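You operate a simulated robot arm through the tools that you are given. There is no shell and no other tool. Be economical: measure what you need, move in short steps, check, and stop when the job is done.

You are at the controls of a simulated robot arm. One attempt, no reset.

TASK
Cycle the actuator, switch off, then set the collar: 60 mm if it drew over 3 A, else 120.

It is judged by the outcome, as a careful person would: the job done as asked, and still so three seconds after it is handed in. It fails if anything else is knocked over, pushed out of place, dropped, spilled or broken.

THE ROBOT
A 7-joint arm with a two-finger parallel gripper, fixed in place. Base frame: the origin is at the foot of the arm, x ahead of it, y to its left, z up; the work surface is at about z = 0. Units: mm, degrees, N and s.
With the tool pointing down near the work surface it reaches from about 220 to 580 mm from the base axis. Its first joint turns from -66.0 to 66.0 degrees. Payload 2.5 kg.
The tool frame sits at the grasp point between the pads (the TCP): z along the fingers, y along the line on which they close. The tips reach 23 mm beyond it. Largest opening 94 mm; finger width 38, thickness 10; the body of the gripper, 54 by 96 mm, starts 39 mm behind the TCP.
Orientation is that of the tool frame in the base frame, as a unit quaternion [w, x, y, z]. With the fingers straight down and closing along the base's y, the tool's x points along the base's -x, its y along +y and its z along -z.

THE INTERFACE
- The arm moves only by the tool jog_arm. Its argument "plan" is a list of rows, each a list of 6 numbers: the shift along the tool's x, y, z in mm, then the turn, a rotation vector about the tool's x, y, z in degrees. In form: [[x, y, z, ax, ay, az], ...]. A call has 1 to 8 rows; each row shifts and turns the commanded pose from where the row before left it, along the tool's axes as they then stand. "hand" is the opening in per cent of the stroke, from 0 (shut) to 100 (fully open), set as the call begins (left out, the last holds). A row lasts 0.2 s, in which the tool goes at most 50 mm and 8.6 degrees; a call with a longer step from one row to the next is refused whole, and so is a gripper value outside its range. Where a pose cannot be reached the arm comes as near as it can. A force on the tool above 40 N (or 10 N above the force at the start of the call, whichever is more), or a blocked arm, ends the call early, and 0.2 s more pass. The fingers move at their own pace (about 108 mm/s each) and stop on an object; they squeeze with about 29 N. The grip force told is the motor's: it shows also when the fingers shut on nothing. Time passes only in rows, and 0.2 s behind the last, so rows that do not move let the fingers close. It gives the time, the measured TCP pose, the force on the tool (base axes), the opening and the grip force at its end, in the units of the frame above (readings bear some noise), with the torque about the TCP (base axes, N m) and any sound that the robot's microphone picked up.
- Cameras (640 x 400 px; columns grow to the right, rows downward): "scene" is fixed at [89, -390.9, 555.6]; the picture's right is [0.98, -0.21, 0.00], its down [-0.10, -0.45, -0.89] and it looks along [0.18, 0.87, -0.46] (base axes); focal length 328 px, centre (320, 200). "wrist" rides on the gripper at [86, 16, -74] in the tool frame; the picture's right is [-0.18, 0.98, 0.00], its down [-0.58, -0.11, -0.81] and it looks along [-0.79, -0.15, 0.59] (tool axes); focal length 243 px, centre (320, 200). There is no depth. A picture from a camera that has moved, and an enlarged one, comes with that camera's place and axes in the base frame and with its lens.
- get_image(camera): a new picture of that camera. No time passes.
- inspect(camera, box): a new picture of the part [left, top, right, bottom] of that camera's present view, enlarged. No time passes.
- hand_in(): hands the job in; it is judged then, once.

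Work in short steps. Places have to be worked out from the pictures, the camera data and where the tool is seen: move nearer, look again, correct. Check each grasp and each placing, and mend what went wrong. You have 120 turns and 84 pictures in all, those below and enlarged ones among them. Open the gripper and draw the arm clear of the work before you hand the job in, unless the task says otherwise; then end with one line.

The tools are called after "Emit:" by a JSON object that holds its "name" and its "arguments". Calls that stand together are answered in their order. jog_arm: Moves the arm, as the interface text tells. Its arguments: {"type":"object","properties":{"plan":{"type":"array","items":{"type":"array","items":{"type":"number"}}},"hand":{"type":"number"}},"required":["plan"]} The other tools are called the same way: get_image (camera) takes a picture; inspect (camera, box) takes an enlarged picture of a part of a camera's view; hand_in () hands the job in.

At the start:

```text
time_s: 0.0
tcp_pos: [340.0, 142.9, 308.2]
ee_rot: [0.0, 0.0, 1.0, 0.0]
force: [-0.1, 0.0, 0.3]
ft_torque: [-0.01, -0.02, 0.04]
grip_width: 94.0
finger_force: 0.1
```

scene: 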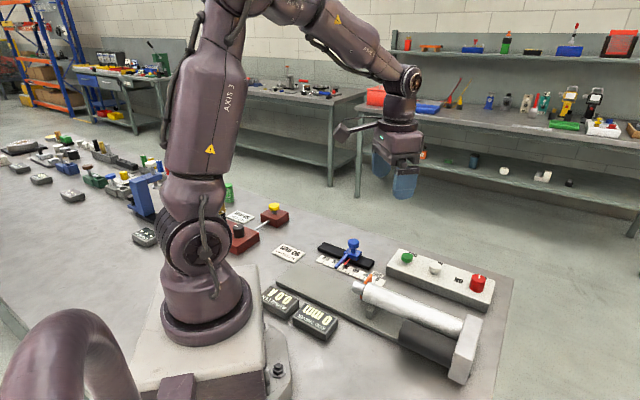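
wrist: 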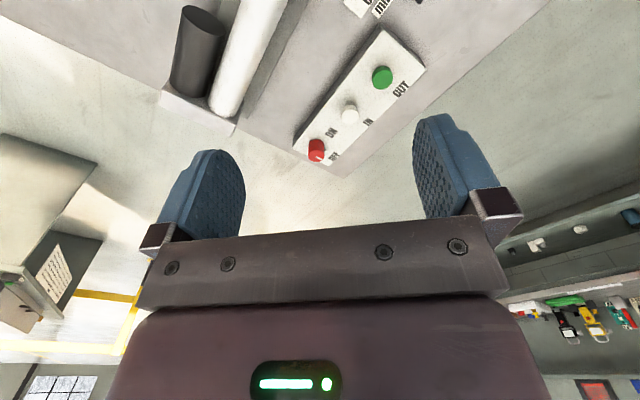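

The scene shows a button panel, an actuator, two displays and a collar on a scale. I'll enlarge these to read them.

Emit:
{"name": "inspect", "arguments": {"camera": "scene", "box": [220, 190, 380, 290]}}

Emit:
{"name": "inspect", "arguments": {"camera": "scene", "box": [250, 230, 510, 392]}}

Emit:
{"name": "inspect", "arguments": {"camera": "wrist", "box": [150, 0, 450, 188]}}

```text
4.00 times, centred on (300, 240) of scene
camera zoom: at [89.0, -390.9, 555.6], right [0.98, -0.21, 0.0], down [-0.1, -0.45, -0.89], along [0.18, 0.87, -0.46], focal length 1313 px, centre (400, 40)
```

zoom: 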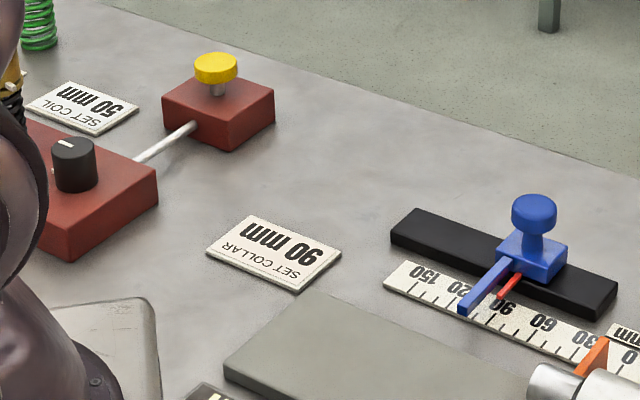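

```text
2.46 times, centred on (380, 311) of scene
camera zoom: at [89.0, -390.9, 555.6], right [0.98, -0.21, 0.0], down [-0.1, -0.45, -0.89], along [0.18, 0.87, -0.46], focal length 808 px, centre (172, -73)
```

zoom: 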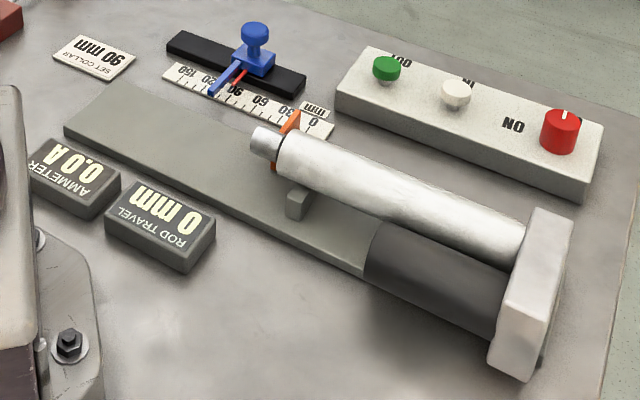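

```text
2.13 times, centred on (300, 94) of wrist
camera zoom: at [252.9, 158.6, 384.3], right [0.18, 0.98, 0.0], down [0.58, -0.11, 0.81], along [0.79, -0.15, -0.59], focal length 516 px, centre (363, 426)
```

zoom: 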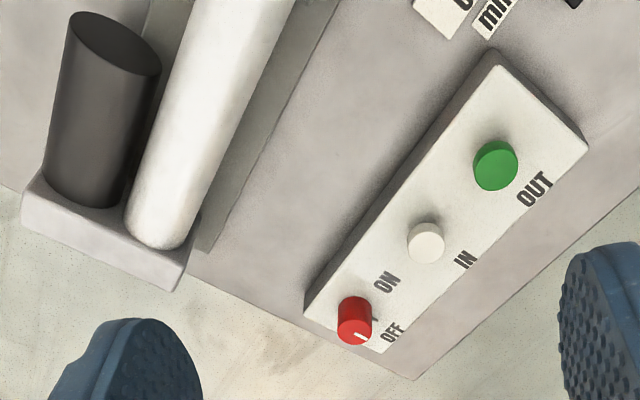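

The buttons and knob come out at about green (434,210), white (486,165) and red knob (550,94), all near z≈50, and the panel is yawed -45°. I'll move closer to see the knob's pointer and labels.

Emit:
{"name": "jog_arm", "arguments": {"plan": [[-24, -8.6, 35, 0, 0, 0], [-24, -8.6, 35, 0, 0, 0], [-24, -8.6, 36, 0, 0, 0], [-24, -8.6, 36, 0, 0, 0], [-24, -8.6, 36, 0, 0, 0]]}}

Emit:
{"name": "get_image", "arguments": {"camera": "wrist"}}

Emit:
{"name": "inspect", "arguments": {"camera": "scene", "box": [310, 230, 400, 286]}}

```text
time_s: 1.2
tcp_pos: [461.2, 99.3, 131.6]
ee_rot: [0.001, 0.0, 1.0, 0.0]
force: [0.3, 0.0, 0.3]
ft_torque: [0.05, 0.04, 0.01]
grip_width: 93.9
finger_force: 0.1
```

```text
78 pictures are left
camera wrist: at [372.8, 115.5, 206.7], right [0.18, 0.98, 0.0], down [0.58, -0.11, 0.81], along [0.79, -0.15, -0.59], focal length 243 px, centre (320, 200)
```

wrist: 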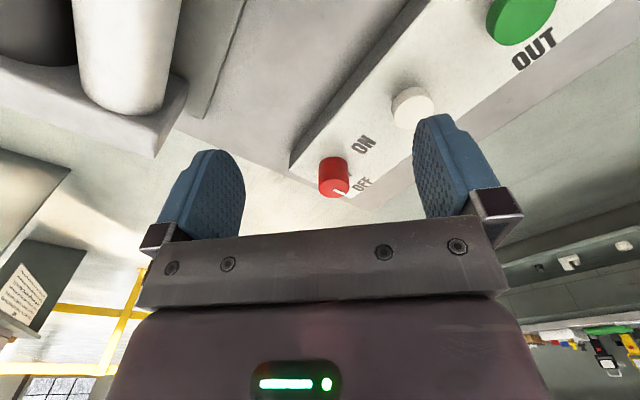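

```text
7.11 times, centred on (355, 258) of scene
camera zoom: at [89.0, -390.9, 555.6], right [0.98, -0.21, 0.0], down [-0.1, -0.45, -0.89], along [0.18, 0.87, -0.46], focal length 2335 px, centre (71, -212)
```

zoom: 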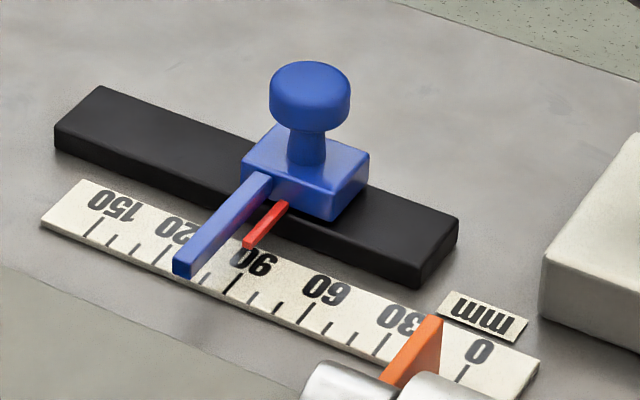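

The collar's red pointer reads about 90. Now I'll check the knob's pointer and labels.

Emit:
{"name": "inspect", "arguments": {"camera": "wrist", "box": [270, 110, 430, 210]}}

Emit:
{"name": "inspect", "arguments": {"camera": "scene", "box": [420, 250, 510, 306]}}

```text
4.00 times, centred on (350, 160) of wrist
camera zoom: at [372.8, 115.5, 206.7], right [0.18, 0.98, 0.0], down [0.58, -0.11, 0.81], along [0.79, -0.15, -0.59], focal length 970 px, centre (200, 360)
```

zoom: 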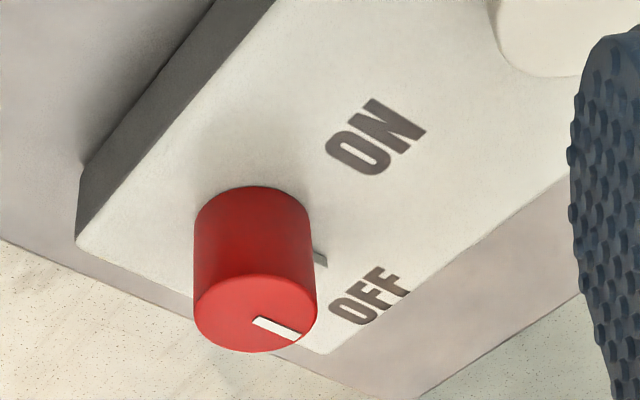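

```text
7.11 times, centred on (465, 278) of scene
camera zoom: at [89.0, -390.9, 555.6], right [0.98, -0.21, 0.0], down [-0.1, -0.45, -0.89], along [0.18, 0.87, -0.46], focal length 2335 px, centre (-711, -355)
```

zoom: 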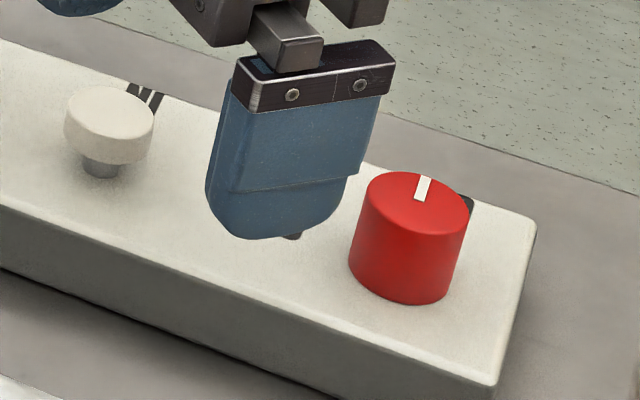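

The knob's top centre is at about (551.5, 95, 62). It points OFF (outward, 45°), and ON is +90° counter-clockwise. I'll go above it and pre-rotate the wrist clockwise by 45°.

Emit:
{"name": "jog_arm", "arguments": {"plan": [[-45, -2, 6, 0, 0, 0], [-45.3, -2.3, 6, 0, 0, 0], [0, 0, 0, 0, 0, 7.5], [0, 0, 0, 0, 0, 7.5], [0, 0, 0, 0, 0, 7.5], [0, 0, 0, 0, 0, 7.5], [0, 0, 0, 0, 0, 7.5], [0, 0, 0, 0, 0, 7.5]], "hand": 55}}

Emit:
{"name": "get_image", "arguments": {"camera": "wrist"}}

Emit:
{"name": "inspect", "arguments": {"camera": "scene", "box": [390, 200, 550, 300]}}

```text
time_s: 3.0
tcp_pos: [549.7, 95.4, 118.5]
ee_rot: [0.0, 0.384, 0.923, 0.0]
force: [-1.6, -0.1, -0.3]
ft_torque: [-0.01, 0.02, 0.03]
grip_width: 51.8
finger_force: 0.1
```

```text
74 pictures are left
camera wrist: at [499.8, 167.8, 194.0], right [0.83, 0.56, 0.0], down [0.33, -0.49, 0.81], along [0.45, -0.67, -0.59], focal length 243 px, centre (320, 200)
```

wrist: 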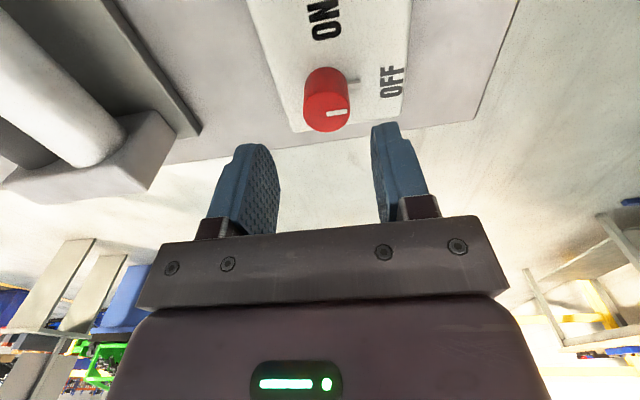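

```text
4.00 times, centred on (470, 250) of scene
camera zoom: at [89.0, -390.9, 555.6], right [0.98, -0.21, 0.0], down [-0.1, -0.45, -0.89], along [0.18, 0.87, -0.46], focal length 1313 px, centre (-280, 0)
```

zoom: 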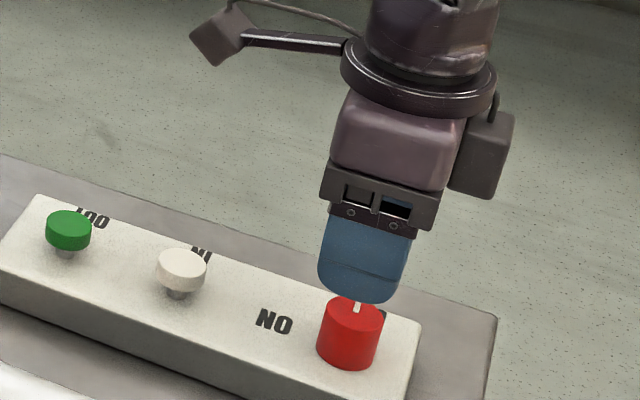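

From this view the knob is at about (553,94.5), with fingers straddling it. I'll make a small correction and descend to TCP z≈66.

Emit:
{"name": "jog_arm", "arguments": {"plan": [[-2.5, 1, 17, 0, 0, 0], [0, 0, 18, 0, 0, 0], [0, 0, 17, 0, 0, 0]]}}

Emit:
{"name": "get_image", "arguments": {"camera": "wrist"}}

```text
time_s: 3.8
tcp_pos: [552.6, 94.8, 66.5]
ee_rot: [0.0, 0.382, 0.924, 0.0]
force: [-0.8, -0.2, -0.2]
ft_torque: [0.03, 0.04, 0.0]
grip_width: 51.8
finger_force: 0.0
```

```text
72 pictures are left
camera wrist: at [502.8, 166.0, 141.9], right [0.83, 0.56, 0.0], down [0.33, -0.49, 0.81], along [0.46, -0.67, -0.59], focal length 243 px, centre (320, 200)
```

wrist: 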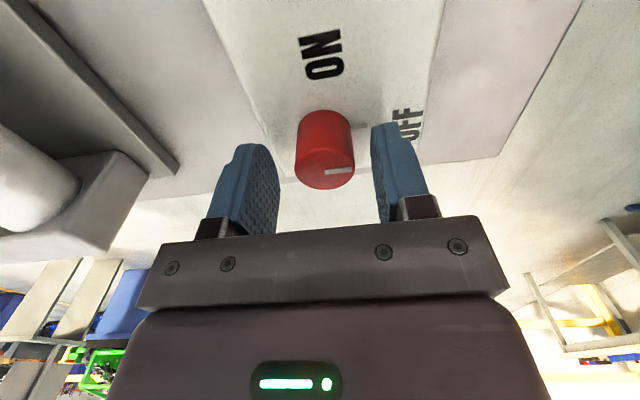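

The knob is between the fingers, so I'll close on it and read the force.

Emit:
{"name": "jog_arm", "arguments": {"plan": [[0, 0, 0, 0, 0, 0], [0, 0, 0, 0, 0, 0]], "hand": 0}}

Emit:
{"name": "get_image", "arguments": {"camera": "wrist"}}

```text
time_s: 4.4
tcp_pos: [555.3, 96.1, 66.1]
ee_rot: [0.002, 0.382, 0.924, 0.003]
force: [24.5, 13.5, -12.7]
ft_torque: [-0.21, 0.0, -0.04]
grip_width: 29.8
finger_force: 45.3
```

```text
71 pictures are left
camera wrist: at [503.2, 167.8, 142.3], right [0.82, 0.57, 0.01], down [0.33, -0.49, 0.81], along [0.46, -0.66, -0.59], focal length 243 px, centre (320, 200)
```

wrist: 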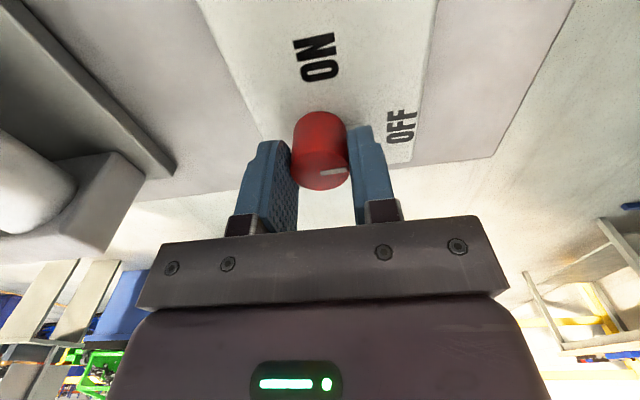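

The knob pushes the tool toward +x+y, so I'll move the commanded pose about 3 mm that way to unload it.

Emit:
{"name": "jog_arm", "arguments": {"plan": [[0, 2, 0, 0, 0, 0], [0, 2, 0, 0, 0, 0]]}}

```text
time_s: 5.0
tcp_pos: [555.0, 94.7, 66.5]
ee_rot: [-0.002, 0.382, 0.924, -0.002]
force: [-14.7, 2.4, 14.1]
ft_torque: [0.04, -0.53, -0.01]
grip_width: 29.6
finger_force: 44.8
```

The loads are modest. I'll turn counter-clockwise in a first chunk.

Emit:
{"name": "jog_arm", "arguments": {"plan": [[0, -1, 0, 0, 0, -4], [0, 0, 0, 0, 0, -6], [0, 0, 0, 0, 0, -6], [0, 0, 0, 0, 0, -6], [0, 0, 0, 0, 0, -6]]}}

Emit:
{"name": "get_image", "arguments": {"camera": "wrist"}}

```text
time_s: 6.2
tcp_pos: [554.7, 96.5, 66.2]
ee_rot: [-0.003, 0.147, 0.989, -0.002]
force: [-23.2, -4.4, 16.8]
ft_torque: [0.01, -0.39, -0.02]
grip_width: 29.8
finger_force: 45.3
```

```text
70 pictures are left
camera wrist: at [476.0, 136.2, 142.5], right [0.46, 0.89, 0.0], down [0.53, -0.27, 0.8], along [0.71, -0.37, -0.59], focal length 243 px, centre (320, 200)
```

wrist: 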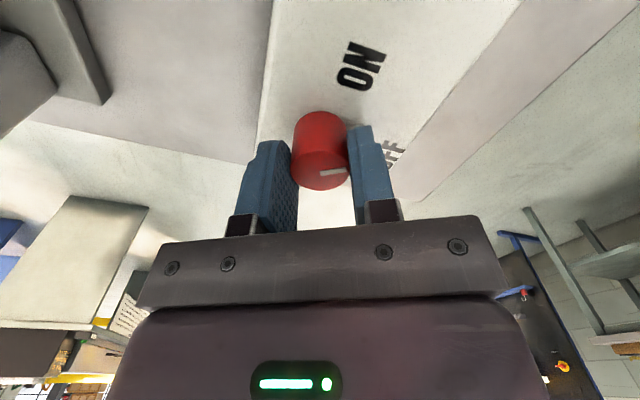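

The knob follows the fingers (28° so far). I'll continue and ease the command 2 mm toward -x to relieve the side load.

Emit:
{"name": "jog_arm", "arguments": {"plan": [[1, 0, 0, 0, 0, -6], [1, 0, 0, 0, 0, -6], [0, 0, 0, 0, 0, -6], [0, 0, 0, 0, 0, -6], [0, 0, 0, 0, 0, -6]]}}

Emit:
{"name": "get_image", "arguments": {"camera": "wrist"}}

```text
time_s: 7.4
tcp_pos: [554.4, 95.8, 66.5]
ee_rot: [0.002, -0.114, 0.993, -0.001]
force: [9.4, -10.8, -6.6]
ft_torque: [0.49, -1.25, -0.01]
grip_width: 29.8
finger_force: 45.1
```

```text
69 pictures are left
camera wrist: at [465.4, 91.5, 141.8], right [-0.04, 1.0, 0.0], down [0.59, 0.03, 0.81], along [0.81, 0.03, -0.59], focal length 243 px, centre (320, 200)
```

wrist: 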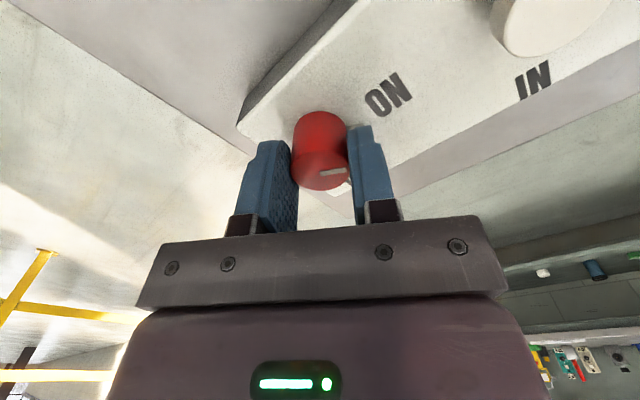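

About 58° is done, so I'll turn the remaining 32° or so.

Emit:
{"name": "jog_arm", "arguments": {"plan": [[0, 0, 0, 0, 0, -6.4], [0, 0, 0, 0, 0, -6.4], [0, 0, 0, 0, 0, -6.4], [0, 0, 0, 0, 0, -6.4], [0, 0, 0, 0, 0, -6.4]]}}

Emit:
{"name": "get_image", "arguments": {"camera": "wrist"}}

Emit:
{"name": "inspect", "arguments": {"camera": "scene", "box": [250, 230, 510, 392]}}

```text
time_s: 8.6
tcp_pos: [553.2, 95.3, 67.4]
ee_rot: [0.002, -0.382, 0.924, -0.002]
force: [20.9, -15.9, -10.8]
ft_torque: [0.57, -0.48, -0.37]
grip_width: 29.8
finger_force: 44.8
```

```text
68 pictures are left
camera wrist: at [480.5, 45.2, 142.1], right [-0.56, 0.83, 0.0], down [0.49, 0.34, 0.81], along [0.67, 0.45, -0.59], focal length 243 px, centre (320, 200)
```

wrist: 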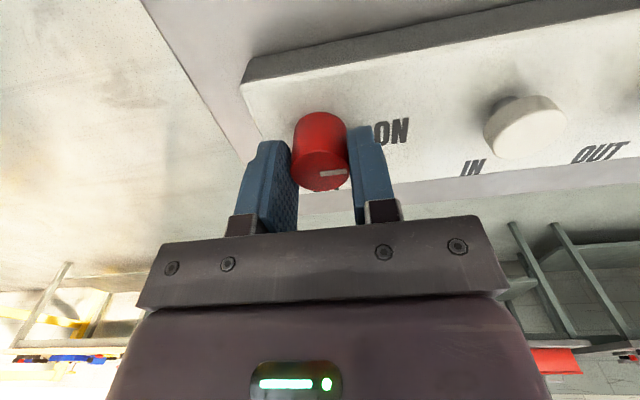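

```text
2.46 times, centred on (380, 311) of scene
camera zoom: at [89.1, -390.9, 555.6], right [0.98, -0.21, 0.0], down [-0.1, -0.45, -0.89], along [0.18, 0.87, -0.46], focal length 808 px, centre (172, -73)
```

zoom: 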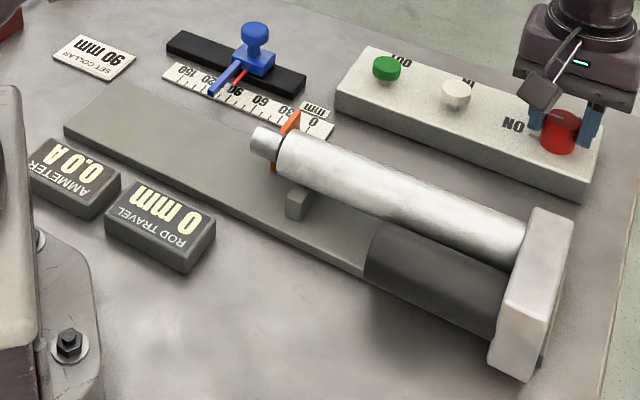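

Turned 90° and torque is starting to build, so the knob is at its stop at ON. I'll open partly, lift, and check the pointer.

Emit:
{"name": "jog_arm", "arguments": {"plan": [[0, 0, 0, 0, 0, 0], [0, 0, 0, 0, 0, 0], [0, 0, -25, 0, 0, 0], [0, 0, -30, 0, 0, 0]], "hand": 55}}

Emit:
{"name": "get_image", "arguments": {"camera": "wrist"}}

```text
time_s: 9.6
tcp_pos: [553.4, 98.1, 122.0]
ee_rot: [0.0, -0.382, 0.924, 0.001]
force: [-0.2, -0.1, 0.0]
ft_torque: [-0.01, 0.01, 0.02]
grip_width: 51.6
finger_force: 0.1
```

```text
66 pictures are left
camera wrist: at [479.4, 47.6, 197.7], right [-0.56, 0.83, 0.0], down [0.49, 0.33, 0.81], along [0.66, 0.46, -0.59], focal length 243 px, centre (320, 200)
```

wrist: 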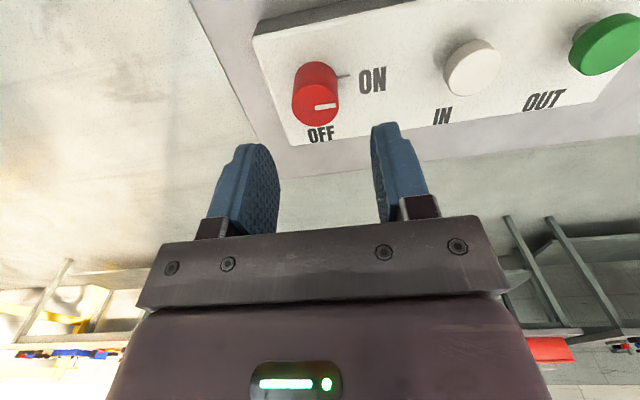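

The pointer is at ON. Next I'll shut the fingers and move above the green OUT button at about (434.5, 211, top ≈55).

Emit:
{"name": "jog_arm", "arguments": {"plan": [[1, 41, 0, 0, 0, 0], [1, 41, 0, 0, 0, 0], [1, 41, 0, 0, 0, 0], [1.5, 41, 0, 0, 0, 0], [0, 0, 15, 0, 0, 0], [0, 0, 15, 0, 0, 0]], "hand": 0}}

Emit:
{"name": "get_image", "arguments": {"camera": "wrist"}}

Emit:
{"name": "inspect", "arguments": {"camera": "scene", "box": [250, 200, 510, 362]}}

```text
time_s: 11.0
tcp_pos: [434.0, 208.8, 92.5]
ee_rot: [0.0, -0.382, 0.924, 0.0]
force: [-0.5, -0.6, 0.1]
ft_torque: [0.0, 0.02, -0.02]
grip_width: 0.1
finger_force: 29.5
```

```text
65 pictures are left
camera wrist: at [359.5, 159.7, 167.6], right [-0.56, 0.83, 0.0], down [0.49, 0.33, 0.81], along [0.67, 0.46, -0.59], focal length 243 px, centre (320, 200)
```

wrist: 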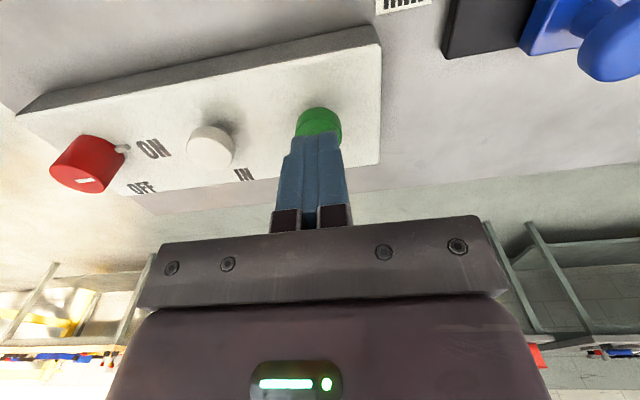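

```text
2.46 times, centred on (380, 281) of scene
camera zoom: at [89.0, -390.9, 555.6], right [0.98, -0.21, 0.0], down [-0.1, -0.45, -0.89], along [0.18, 0.87, -0.46], focal length 808 px, centre (172, 1)
```

zoom: 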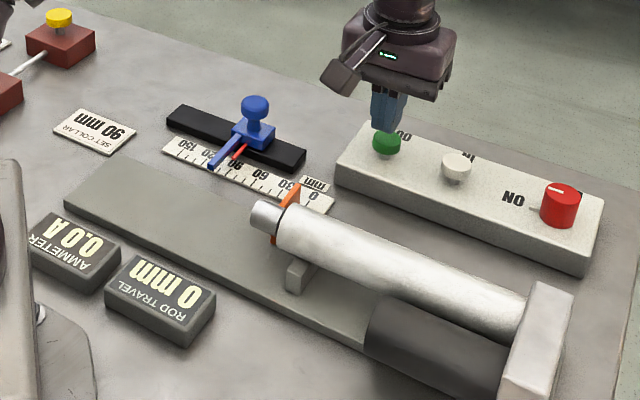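

The tips are over the green button with about 14 mm to go. I'll press down gently, watching the force.

Emit:
{"name": "jog_arm", "arguments": {"plan": [[0, 1, 8, 0, 0, 0], [0, 0, 4, 0, 0, 0], [0, 0, 2, 0, 0, 0]]}}

Emit:
{"name": "inspect", "arguments": {"camera": "scene", "box": [250, 200, 510, 362]}}

```text
time_s: 11.8
tcp_pos: [433.6, 210.4, 78.2]
ee_rot: [0.0, -0.382, 0.924, 0.0]
force: [1.2, -0.5, -0.1]
ft_torque: [-0.02, -0.01, 0.0]
grip_width: 0.0
finger_force: 29.1
```

```text
2.46 times, centred on (380, 281) of scene
camera zoom: at [89.0, -390.9, 555.6], right [0.98, -0.21, 0.0], down [-0.1, -0.45, -0.89], along [0.18, 0.87, -0.46], focal length 808 px, centre (172, 1)
```

zoom: 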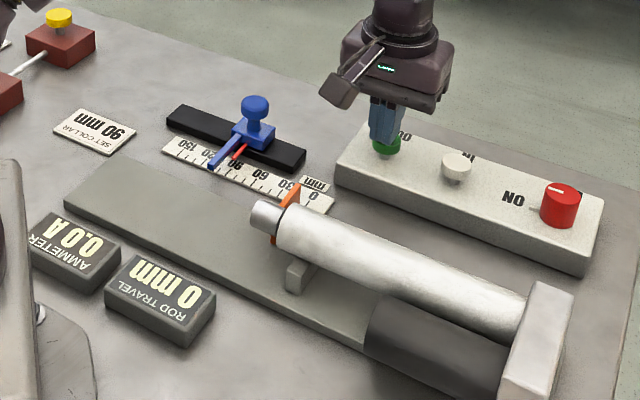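

The tips are right at the button top with no contact force yet, so I'll press further in 2 mm steps.

Emit:
{"name": "jog_arm", "arguments": {"plan": [[0, 0, 2, 0, 0, 0], [0, 0, 2, 0, 0, 0]]}}

Emit:
{"name": "inspect", "arguments": {"camera": "scene", "box": [250, 200, 510, 362]}}

```text
time_s: 12.4
tcp_pos: [434.5, 210.0, 74.2]
ee_rot: [0.0, -0.382, 0.924, -0.001]
force: [-1.4, -1.1, 1.6]
ft_torque: [0.03, -0.02, 0.01]
grip_width: 0.0
finger_force: 29.3
```

```text
2.46 times, centred on (380, 281) of scene
camera zoom: at [89.0, -390.9, 555.6], right [0.98, -0.21, 0.0], down [-0.1, -0.45, -0.89], along [0.18, 0.87, -0.46], focal length 808 px, centre (172, 1)
```

zoom: 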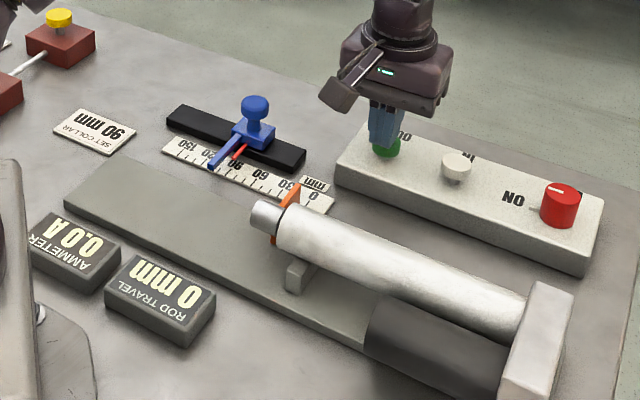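

There's slight contact now (1.6 N), so I'll press further.

Emit:
{"name": "jog_arm", "arguments": {"plan": [[0, 0, 2, 0, 0, 0], [0, 0, 1, 0, 0, 0]]}}

Emit:
{"name": "inspect", "arguments": {"camera": "scene", "box": [250, 200, 510, 362]}}

```text
time_s: 13.0
tcp_pos: [434.0, 210.4, 71.5]
ee_rot: [0.0, -0.383, 0.924, 0.001]
force: [-1.2, -0.4, 1.3]
ft_torque: [0.01, 0.0, -0.02]
grip_width: 0.1
finger_force: 29.1
heard: click
```

```text
2.46 times, centred on (380, 281) of scene
camera zoom: at [89.0, -390.9, 555.6], right [0.98, -0.21, 0.0], down [-0.1, -0.45, -0.89], along [0.18, 0.87, -0.46], focal length 808 px, centre (172, 1)
```

zoom: 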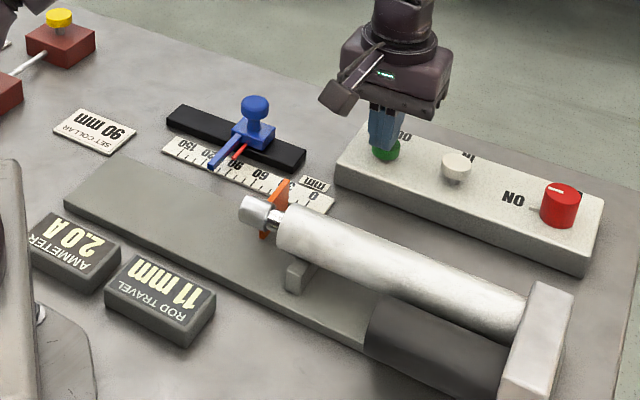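

A click, and the rod is moving (11 mm, 2.0 A). I'll hold and keep reading the ammeter.

Emit:
{"name": "jog_arm", "arguments": {"plan": [[0, 0, 0, 0, 0, 0], [0, 0, 0, 0, 0, 0]]}}

Emit:
{"name": "inspect", "arguments": {"camera": "scene", "box": [250, 200, 510, 362]}}

```text
time_s: 13.6
tcp_pos: [433.8, 209.0, 71.8]
ee_rot: [0.001, -0.383, 0.924, 0.0]
force: [-1.3, 1.0, 1.7]
ft_torque: [0.02, 0.0, 0.02]
grip_width: 0.0
finger_force: 28.8
```

```text
2.46 times, centred on (380, 281) of scene
camera zoom: at [89.0, -390.9, 555.6], right [0.98, -0.21, 0.0], down [-0.1, -0.45, -0.89], along [0.18, 0.87, -0.46], focal length 808 px, centre (172, 1)
```

zoom: 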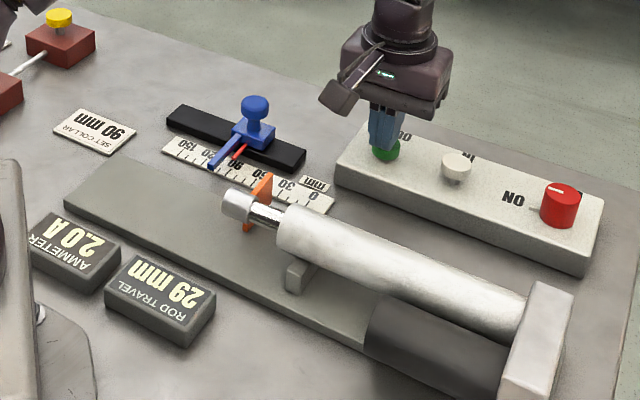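

At 29 mm it draws 2.0 A. I'll continue holding.

Emit:
{"name": "jog_arm", "arguments": {"plan": [[0, 0, 0, 0, 0, 0], [0, 0, 0, 0, 0, 0]]}}

Emit:
{"name": "inspect", "arguments": {"camera": "scene", "box": [250, 200, 510, 362]}}

```text
time_s: 14.2
tcp_pos: [432.9, 210.2, 70.4]
ee_rot: [-0.001, -0.383, 0.924, 0.0]
force: [-1.1, -0.3, 1.4]
ft_torque: [0.03, 0.04, 0.0]
grip_width: 0.1
finger_force: 28.7
```

```text
2.46 times, centred on (380, 281) of scene
camera zoom: at [89.0, -390.9, 555.6], right [0.98, -0.21, 0.0], down [-0.1, -0.45, -0.89], along [0.18, 0.87, -0.46], focal length 808 px, centre (172, 1)
```

zoom: 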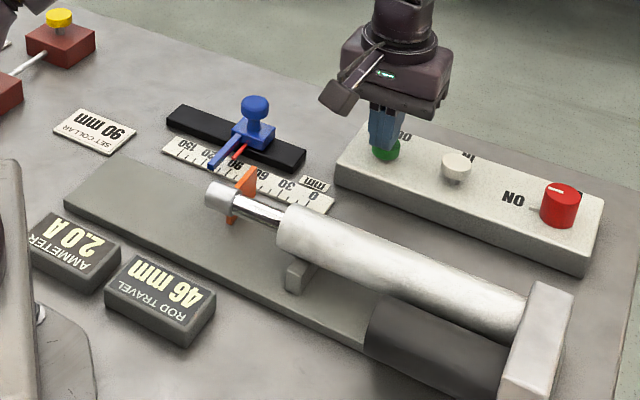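

46 mm at 2.0 A. Still holding.

Emit:
{"name": "jog_arm", "arguments": {"plan": [[0, 0, 0, 0, 0, 0], [0, 0, 0, 0, 0, 0]]}}

Emit:
{"name": "inspect", "arguments": {"camera": "scene", "box": [250, 200, 510, 362]}}

```text
time_s: 14.8
tcp_pos: [434.4, 209.6, 71.7]
ee_rot: [0.0, -0.383, 0.924, 0.0]
force: [-0.4, 0.3, 1.9]
ft_torque: [0.04, 0.04, 0.02]
grip_width: 0.0
finger_force: 28.8
```

```text
2.46 times, centred on (380, 281) of scene
camera zoom: at [89.0, -390.9, 555.6], right [0.98, -0.21, 0.0], down [-0.1, -0.45, -0.89], along [0.18, 0.87, -0.46], focal length 808 px, centre (172, 1)
```

zoom: 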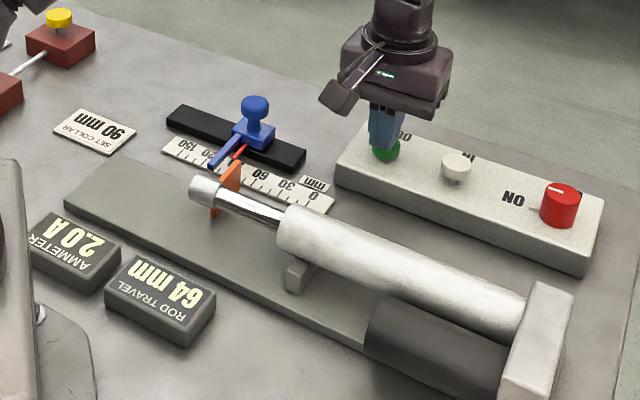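

64 mm at 2.0 A. I'll take finer time steps near the collar.

Emit:
{"name": "jog_arm", "arguments": {"plan": [[0, 0, 0, 0, 0, 0], [0, 0, 0, 0, 0, 0]]}}

Emit:
{"name": "inspect", "arguments": {"camera": "scene", "box": [250, 200, 510, 362]}}

```text
time_s: 15.4
tcp_pos: [433.7, 208.4, 71.1]
ee_rot: [-0.001, -0.383, 0.924, 0.0]
force: [-0.1, 0.7, 2.1]
ft_torque: [0.01, -0.02, 0.02]
grip_width: 0.0
finger_force: 29.3
```

```text
2.46 times, centred on (380, 281) of scene
camera zoom: at [89.0, -390.9, 555.6], right [0.98, -0.21, 0.0], down [-0.1, -0.45, -0.89], along [0.18, 0.87, -0.46], focal length 808 px, centre (172, 1)
```

zoom: 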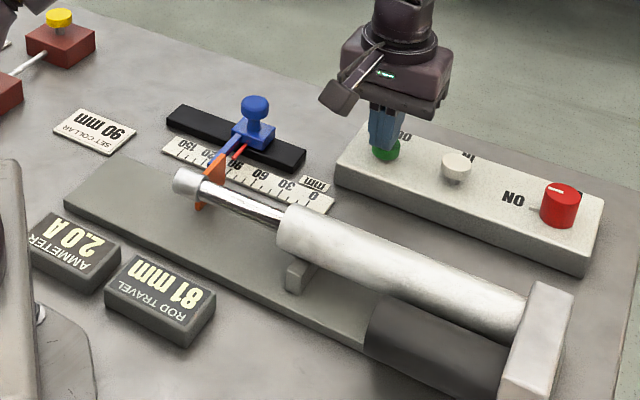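

81 mm at 2.0 A, and the flag is nearing the blue arm. I'll take another short step.

Emit:
{"name": "jog_arm", "arguments": {"plan": [[0, 0, 0, 0, 0, 0]]}}

Emit:
{"name": "inspect", "arguments": {"camera": "scene", "box": [250, 200, 510, 362]}}

```text
time_s: 15.8
tcp_pos: [434.0, 210.6, 71.0]
ee_rot: [0.0, -0.383, 0.924, -0.001]
force: [1.0, 0.6, 1.4]
ft_torque: [0.01, -0.02, 0.02]
grip_width: 0.0
finger_force: 29.4
```

```text
2.46 times, centred on (380, 281) of scene
camera zoom: at [89.0, -390.9, 555.6], right [0.98, -0.21, 0.0], down [-0.1, -0.45, -0.89], along [0.18, 0.87, -0.46], focal length 808 px, centre (172, 1)
```

zoom: 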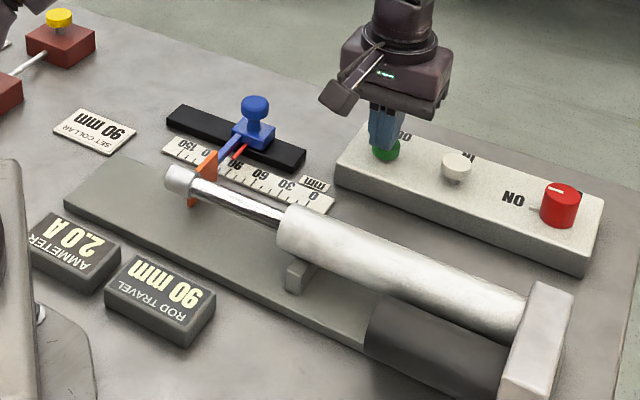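

90 mm, in contact with the collar arm, at 2.0 A. I'll hold to see whether it stalls there.

Emit:
{"name": "jog_arm", "arguments": {"plan": [[0, 0, 0, 0, 0, 0]]}}

Emit:
{"name": "inspect", "arguments": {"camera": "scene", "box": [250, 200, 510, 362]}}

```text
time_s: 16.2
tcp_pos: [433.6, 209.0, 71.1]
ee_rot: [0.0, -0.382, 0.924, 0.0]
force: [0.3, 1.7, 1.3]
ft_torque: [0.02, -0.02, 0.02]
grip_width: 0.0
finger_force: 29.2
```

```text
2.46 times, centred on (380, 281) of scene
camera zoom: at [89.0, -390.9, 555.6], right [0.98, -0.21, 0.0], down [-0.1, -0.45, -0.89], along [0.18, 0.87, -0.46], focal length 808 px, centre (172, 1)
```

zoom: 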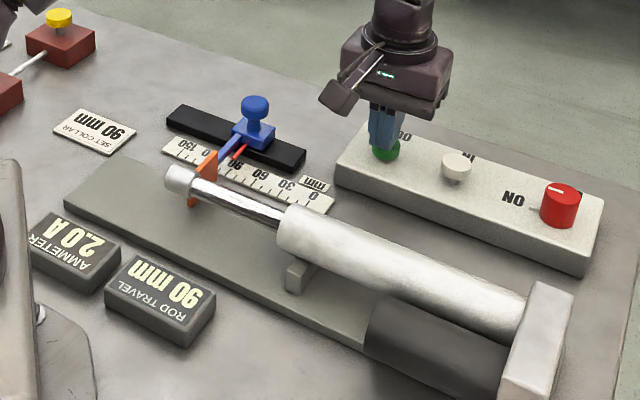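

It is stopped at 90 mm by the collar and still shows 2.0 A. One more look before I release.

Emit:
{"name": "jog_arm", "arguments": {"plan": [[0, 0, 0, 0, 0, 0], [0, 0, 0, 0, 0, 0]]}}

Emit:
{"name": "inspect", "arguments": {"camera": "scene", "box": [250, 270, 410, 370]}}

```text
time_s: 16.8
tcp_pos: [434.1, 209.1, 70.9]
ee_rot: [-0.001, -0.382, 0.924, 0.0]
force: [0.6, 0.5, 0.9]
ft_torque: [0.04, 0.01, -0.02]
grip_width: 0.1
finger_force: 28.3
```

```text
4.00 times, centred on (330, 320) of scene
camera zoom: at [89.0, -390.9, 555.6], right [0.98, -0.21, 0.0], down [-0.1, -0.45, -0.89], along [0.18, 0.87, -0.46], focal length 1313 px, centre (280, -280)
```

zoom: 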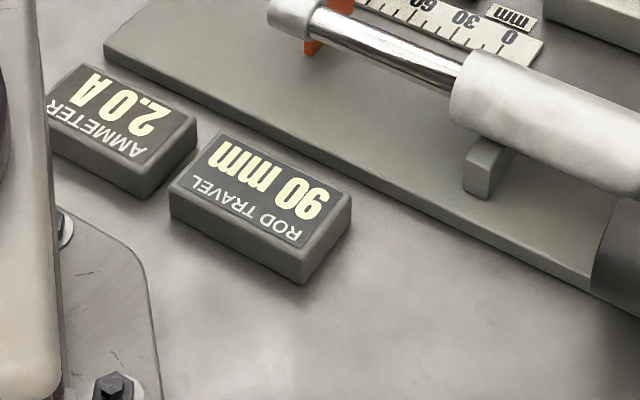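

The outstroke drew 2.0 A and was stopped by the collar at 90. Next I'll lift and move above the white IN button at about (484.5,162.5).

Emit:
{"name": "jog_arm", "arguments": {"plan": [[0, 0, -20, 0, 0, 0], [-1, -34.3, 0, 0, 0, 0], [-1, -34.3, 0, 0, 0, 0], [0, 0, 10, 0, 0, 0]]}}

Emit:
{"name": "get_image", "arguments": {"camera": "wrist"}}

Emit:
{"name": "inspect", "arguments": {"camera": "scene", "box": [250, 200, 510, 362]}}

```text
time_s: 17.8
tcp_pos: [484.9, 163.5, 81.0]
ee_rot: [0.0, -0.382, 0.924, 0.0]
force: [0.7, 0.5, -0.9]
ft_torque: [-0.01, 0.01, 0.0]
grip_width: 0.0
finger_force: 28.8
```

```text
53 pictures are left
camera wrist: at [410.6, 113.5, 155.7], right [-0.57, 0.82, 0.0], down [0.49, 0.33, 0.81], along [0.67, 0.46, -0.59], focal length 243 px, centre (320, 200)
```

wrist: 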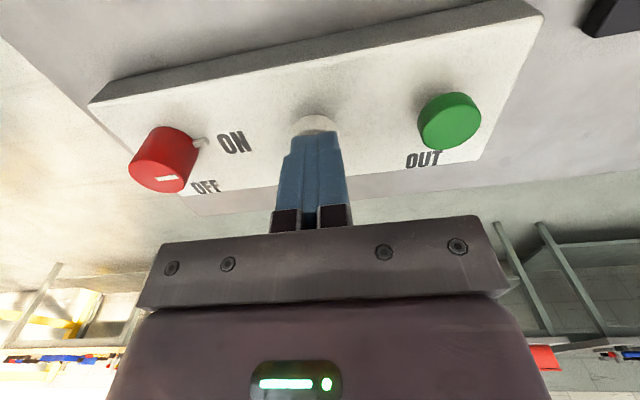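

```text
2.46 times, centred on (380, 281) of scene
camera zoom: at [89.0, -390.9, 555.6], right [0.98, -0.21, 0.0], down [-0.1, -0.45, -0.89], along [0.18, 0.87, -0.46], focal length 808 px, centre (172, 1)
```

zoom: 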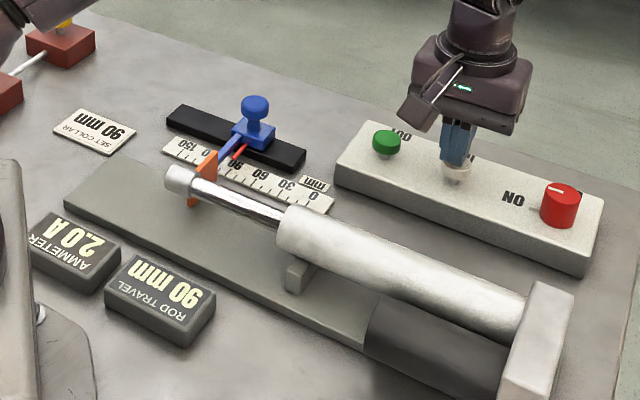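

The meter still shows 2.0 A after release. I'll press IN the same way.

Emit:
{"name": "jog_arm", "arguments": {"plan": [[0, 0, 5, 0, 0, 0], [0, 0, 3, 0, 0, 0], [0, 0, 2, 0, 0, 0]]}}

Emit:
{"name": "inspect", "arguments": {"camera": "scene", "box": [250, 200, 510, 362]}}

```text
time_s: 18.6
tcp_pos: [483.8, 163.3, 70.8]
ee_rot: [0.001, -0.383, 0.924, 0.0]
force: [0.1, 0.9, 2.3]
ft_torque: [0.04, 0.02, -0.01]
grip_width: 0.0
finger_force: 28.7
heard: click
```

```text
2.46 times, centred on (380, 281) of scene
camera zoom: at [89.0, -390.9, 555.6], right [0.98, -0.21, 0.0], down [-0.1, -0.45, -0.89], along [0.18, 0.87, -0.46], focal length 808 px, centre (172, 1)
```

zoom: 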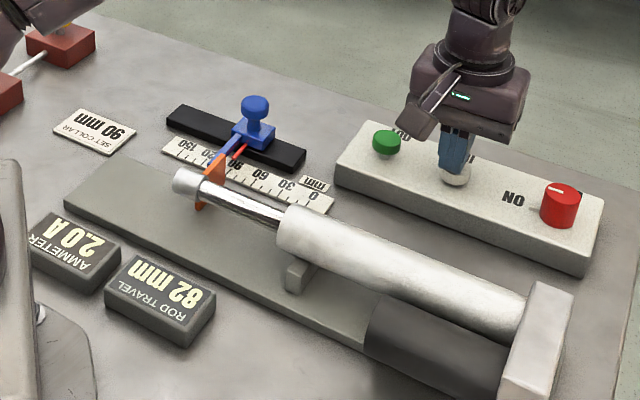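

Retracting: 82 mm at 2.0 A. I'll hold and keep reading.

Emit:
{"name": "jog_arm", "arguments": {"plan": [[0, 0, 0, 0, 0, 0], [0, 0, 0, 0, 0, 0], [0, 0, 0, 0, 0, 0]]}}

Emit:
{"name": "inspect", "arguments": {"camera": "scene", "box": [250, 230, 410, 330]}}

```text
time_s: 19.4
tcp_pos: [484.1, 162.3, 70.9]
ee_rot: [0.0, -0.383, 0.924, 0.0]
force: [0.3, 0.3, 2.3]
ft_torque: [0.01, -0.01, -0.01]
grip_width: 0.0
finger_force: 29.1
```

```text
4.00 times, centred on (330, 280) of scene
camera zoom: at [89.0, -390.9, 555.6], right [0.98, -0.21, 0.0], down [-0.1, -0.45, -0.89], along [0.18, 0.87, -0.46], focal length 1313 px, centre (280, -120)
```

zoom: 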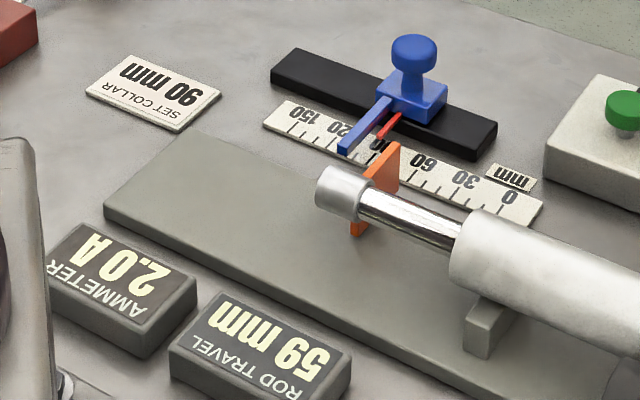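

59 mm at 2.0 A.

Emit:
{"name": "jog_arm", "arguments": {"plan": [[0, 0, 0, 0, 0, 0], [0, 0, 0, 0, 0, 0], [0, 0, 0, 0, 0, 0]]}}

Emit:
{"name": "inspect", "arguments": {"camera": "scene", "box": [250, 230, 410, 330]}}

```text
time_s: 20.2
tcp_pos: [483.2, 164.8, 70.9]
ee_rot: [0.0, -0.383, 0.924, -0.001]
force: [0.9, 0.2, 2.0]
ft_torque: [0.03, -0.04, -0.02]
grip_width: 0.2
finger_force: 28.9
```

```text
4.00 times, centred on (330, 280) of scene
camera zoom: at [89.0, -390.9, 555.6], right [0.98, -0.21, 0.0], down [-0.1, -0.45, -0.89], along [0.18, 0.87, -0.46], focal length 1313 px, centre (280, -120)
```

zoom: 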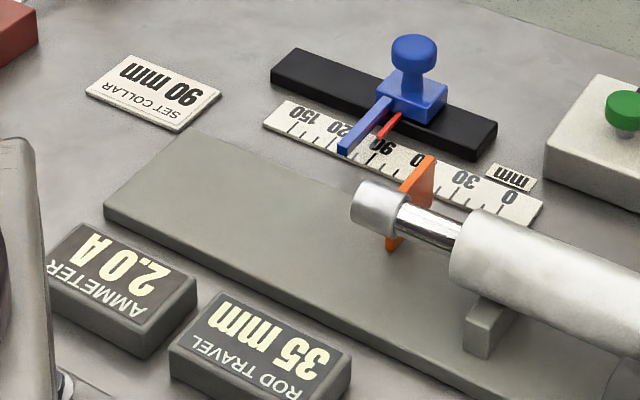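

35 mm at 2.0 A.

Emit:
{"name": "jog_arm", "arguments": {"plan": [[0, 0, 0, 0, 0, 0], [0, 0, 0, 0, 0, 0], [0, 0, 0, 0, 0, 0]]}}

Emit:
{"name": "inspect", "arguments": {"camera": "scene", "box": [250, 230, 410, 330]}}

```text
time_s: 21.0
tcp_pos: [483.9, 162.8, 71.2]
ee_rot: [0.001, -0.383, 0.924, 0.001]
force: [0.8, -0.5, 2.3]
ft_torque: [-0.02, 0.01, -0.01]
grip_width: 0.1
finger_force: 28.7
```

```text
4.00 times, centred on (330, 280) of scene
camera zoom: at [89.0, -390.9, 555.6], right [0.98, -0.21, 0.0], down [-0.1, -0.45, -0.89], along [0.18, 0.87, -0.46], focal length 1313 px, centre (280, -120)
```

zoom: 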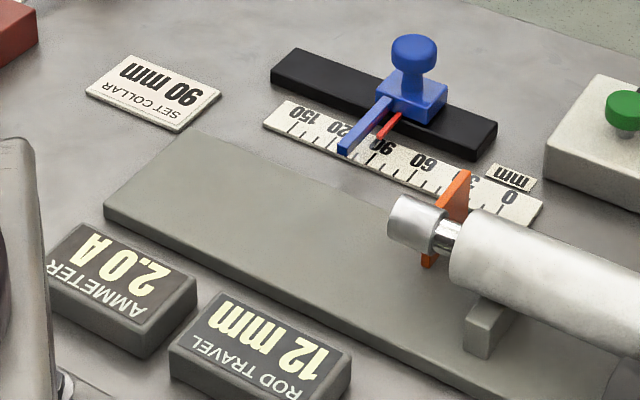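

12 mm at 2.0 A. I'll finish the retraction.

Emit:
{"name": "jog_arm", "arguments": {"plan": [[0, 0, 0, 0, 0, 0], [0, 0, 0, 0, 0, 0]]}}

Emit:
{"name": "inspect", "arguments": {"camera": "scene", "box": [250, 230, 410, 330]}}

```text
time_s: 21.6
tcp_pos: [483.8, 163.6, 71.2]
ee_rot: [0.0, -0.382, 0.924, 0.0]
force: [0.1, 0.0, 2.2]
ft_torque: [0.0, -0.04, -0.02]
grip_width: 0.0
finger_force: 29.1
```

```text
4.00 times, centred on (330, 280) of scene
camera zoom: at [89.0, -390.9, 555.6], right [0.98, -0.21, 0.0], down [-0.1, -0.45, -0.89], along [0.18, 0.87, -0.46], focal length 1313 px, centre (280, -120)
```

zoom: 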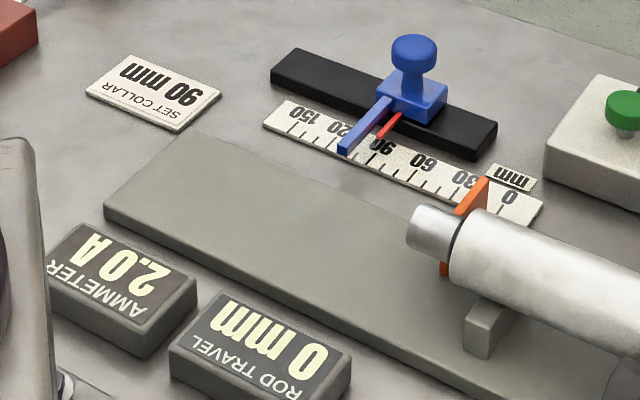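

Fully cycled at 2.0 A throughout, so the collar should go to 120. First I'll lift and go back over the knob to switch off.

Emit:
{"name": "jog_arm", "arguments": {"plan": [[0, 0, -25, 0, 0, 0], [0, 0, -25, 0, 0, 0], [-0.5, -32.2, 0, 0, 0, 0], [-0.5, -32.2, 0, 0, 0, 0], [-0.5, -32.2, 0, 0, 0, 0], [0, 0, 0, 0, 0, 0]], "hand": 55}}

Emit:
{"name": "get_image", "arguments": {"camera": "wrist"}}

```text
time_s: 23.0
tcp_pos: [552.9, 95.1, 120.3]
ee_rot: [0.0, -0.383, 0.924, -0.001]
force: [-0.4, -0.2, -0.3]
ft_torque: [-0.01, 0.02, -0.02]
grip_width: 51.5
finger_force: 0.0
```

```text
46 pictures are left
camera wrist: at [479.9, 45.3, 195.8], right [-0.57, 0.82, 0.0], down [0.49, 0.33, 0.81], along [0.66, 0.46, -0.59], focal length 243 px, centre (320, 200)
```

wrist: 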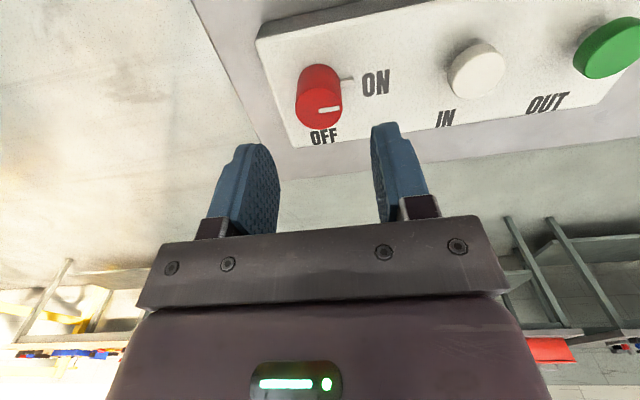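

Aligned over the knob. I'll descend, then close.

Emit:
{"name": "jog_arm", "arguments": {"plan": [[0, 0, 18, 0, 0, 0], [0, 0, 18, 0, 0, 0], [0, 0, 18, 0, 0, 0]]}}

Emit:
{"name": "jog_arm", "arguments": {"plan": [[0, 0, 0, 0, 0, 0], [0, 0, 0, 0, 0, 0]], "hand": 0}}

```text
time_s: 23.8
tcp_pos: [552.6, 96.3, 66.8]
ee_rot: [0.0, -0.383, 0.924, 0.001]
force: [-0.2, 0.2, 0.5]
ft_torque: [0.03, -0.01, -0.02]
grip_width: 51.7
finger_force: 0.0
```

```text
time_s: 24.4
tcp_pos: [553.5, 94.4, 67.7]
ee_rot: [0.002, -0.382, 0.924, -0.001]
force: [15.0, -5.2, -7.2]
ft_torque: [0.14, 0.11, -0.03]
grip_width: 29.5
finger_force: 44.6
```

Good grip on the knob. I'll turn clockwise toward OFF.

Emit:
{"name": "jog_arm", "arguments": {"plan": [[0, -1, 0, 0, 0, 6], [0, 0, 0, 0, 0, 6], [0, 0, 0, 0, 0, 6], [0, 0, 0, 0, 0, 6], [0, 0, 0, 0, 0, 6], [0, 0, 0, 0, 0, 6], [0, 0, 0, 0, 0, 6]]}}

```text
time_s: 26.0
tcp_pos: [553.3, 95.7, 67.4]
ee_rot: [0.0, -0.025, 1.0, 0.0]
force: [6.7, -5.8, 2.5]
ft_torque: [0.13, 0.0, 0.05]
grip_width: 29.6
finger_force: 45.1
```

Now the remaining 48°.

Emit:
{"name": "jog_arm", "arguments": {"plan": [[0, 0, 0, 0, 0, 6], [0, 0, 0, 0, 0, 6], [0, 0, 0, 0, 0, 6], [0, 0, 0, 0, 0, 6], [0, 0, 0, 0, 0, 6], [0, 0, 0, 0, 0, 6], [0, 0, 0, 0, 0, 6], [0, 0, 0, 0, 0, 6]]}}

Emit:
{"name": "get_image", "arguments": {"camera": "wrist"}}

Emit:
{"name": "inspect", "arguments": {"camera": "scene", "box": [250, 230, 510, 392]}}

```text
time_s: 27.8
tcp_pos: [553.8, 96.0, 67.5]
ee_rot: [0.001, 0.382, 0.924, 0.002]
force: [10.7, 8.6, 1.8]
ft_torque: [0.06, 0.21, 0.46]
grip_width: 29.7
finger_force: 45.2
```

```text
45 pictures are left
camera wrist: at [503.0, 168.8, 142.7], right [0.83, 0.56, 0.0], down [0.33, -0.49, 0.81], along [0.46, -0.66, -0.59], focal length 243 px, centre (320, 200)
```

wrist: 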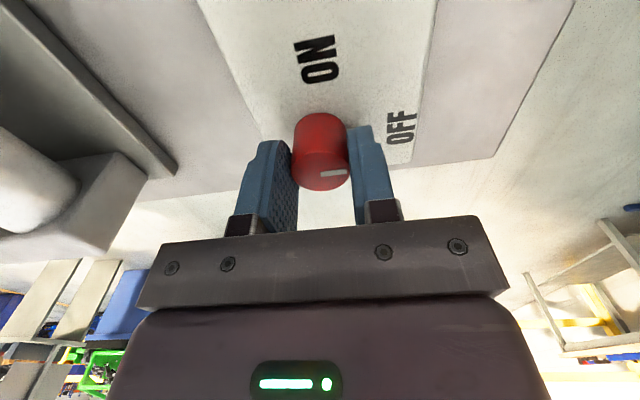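

```text
2.46 times, centred on (380, 311) of scene
camera zoom: at [89.0, -390.9, 555.6], right [0.98, -0.21, 0.0], down [-0.1, -0.45, -0.89], along [0.18, 0.87, -0.46], focal length 808 px, centre (172, -73)
```

zoom: 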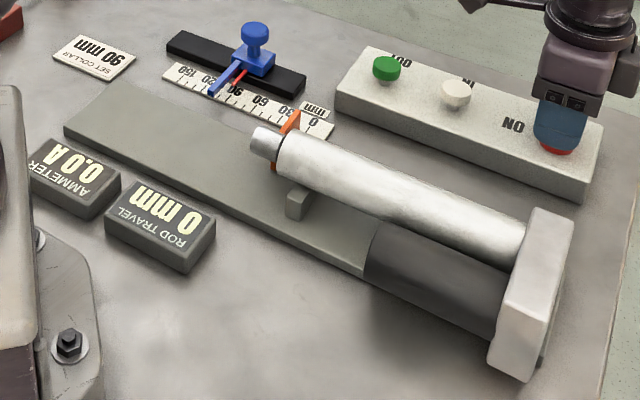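

Ammeter and travel now read 0 and the pointer is at OFF. I'll release and lift.

Emit:
{"name": "jog_arm", "arguments": {"plan": [[0, 0, 0, 0, 0, 0], [0, 0, 0, 0, 0, 0], [0, 0, -25, 0, 0, 0], [0, 0, -35, 0, 0, 0], [0, 0, -35, 0, 0, 0]], "hand": 55}}

Emit:
{"name": "inspect", "arguments": {"camera": "scene", "box": [420, 250, 510, 306]}}

Emit:
{"name": "jog_arm", "arguments": {"plan": [[0, 0, 0, 0, 0, -8.5], [0, 0, 0, 0, 0, -8.5], [0, 0, 0, 0, 0, -8.5], [0, 0, 0, 0, 0, -8.5], [0, 0, 0, 0, 0, -8.5], [0, 0, 0, 0, 0, -8.5], [0, 0, 0, 0, 0, -8.5], [0, 0, 0, 0, 0, -8.5]]}}

```text
time_s: 29.0
tcp_pos: [553.0, 94.2, 162.0]
ee_rot: [0.0, 0.383, 0.924, 0.001]
force: [-0.4, 0.2, 0.3]
ft_torque: [-0.01, 0.01, 0.01]
grip_width: 51.7
finger_force: 0.1
```

```text
7.11 times, centred on (465, 278) of scene
camera zoom: at [89.0, -390.9, 555.6], right [0.98, -0.21, 0.0], down [-0.1, -0.45, -0.89], along [0.18, 0.87, -0.46], focal length 2335 px, centre (-711, -355)
```

zoom: 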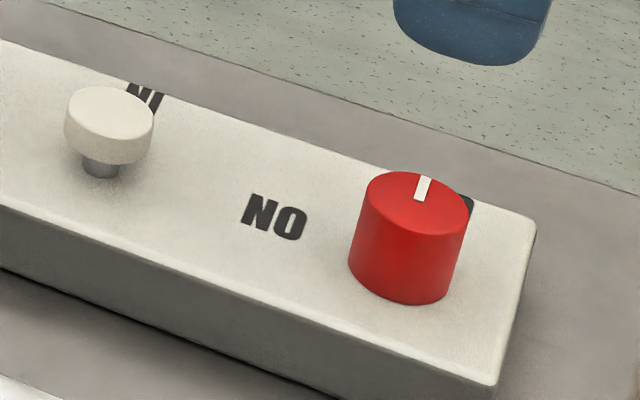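

```text
time_s: 30.8
tcp_pos: [553.6, 95.0, 162.6]
ee_rot: [0.0, -0.201, 0.98, 0.0]
force: [-0.3, 0.0, -0.1]
ft_torque: [0.02, 0.03, 0.0]
grip_width: 51.7
finger_force: 0.0
```

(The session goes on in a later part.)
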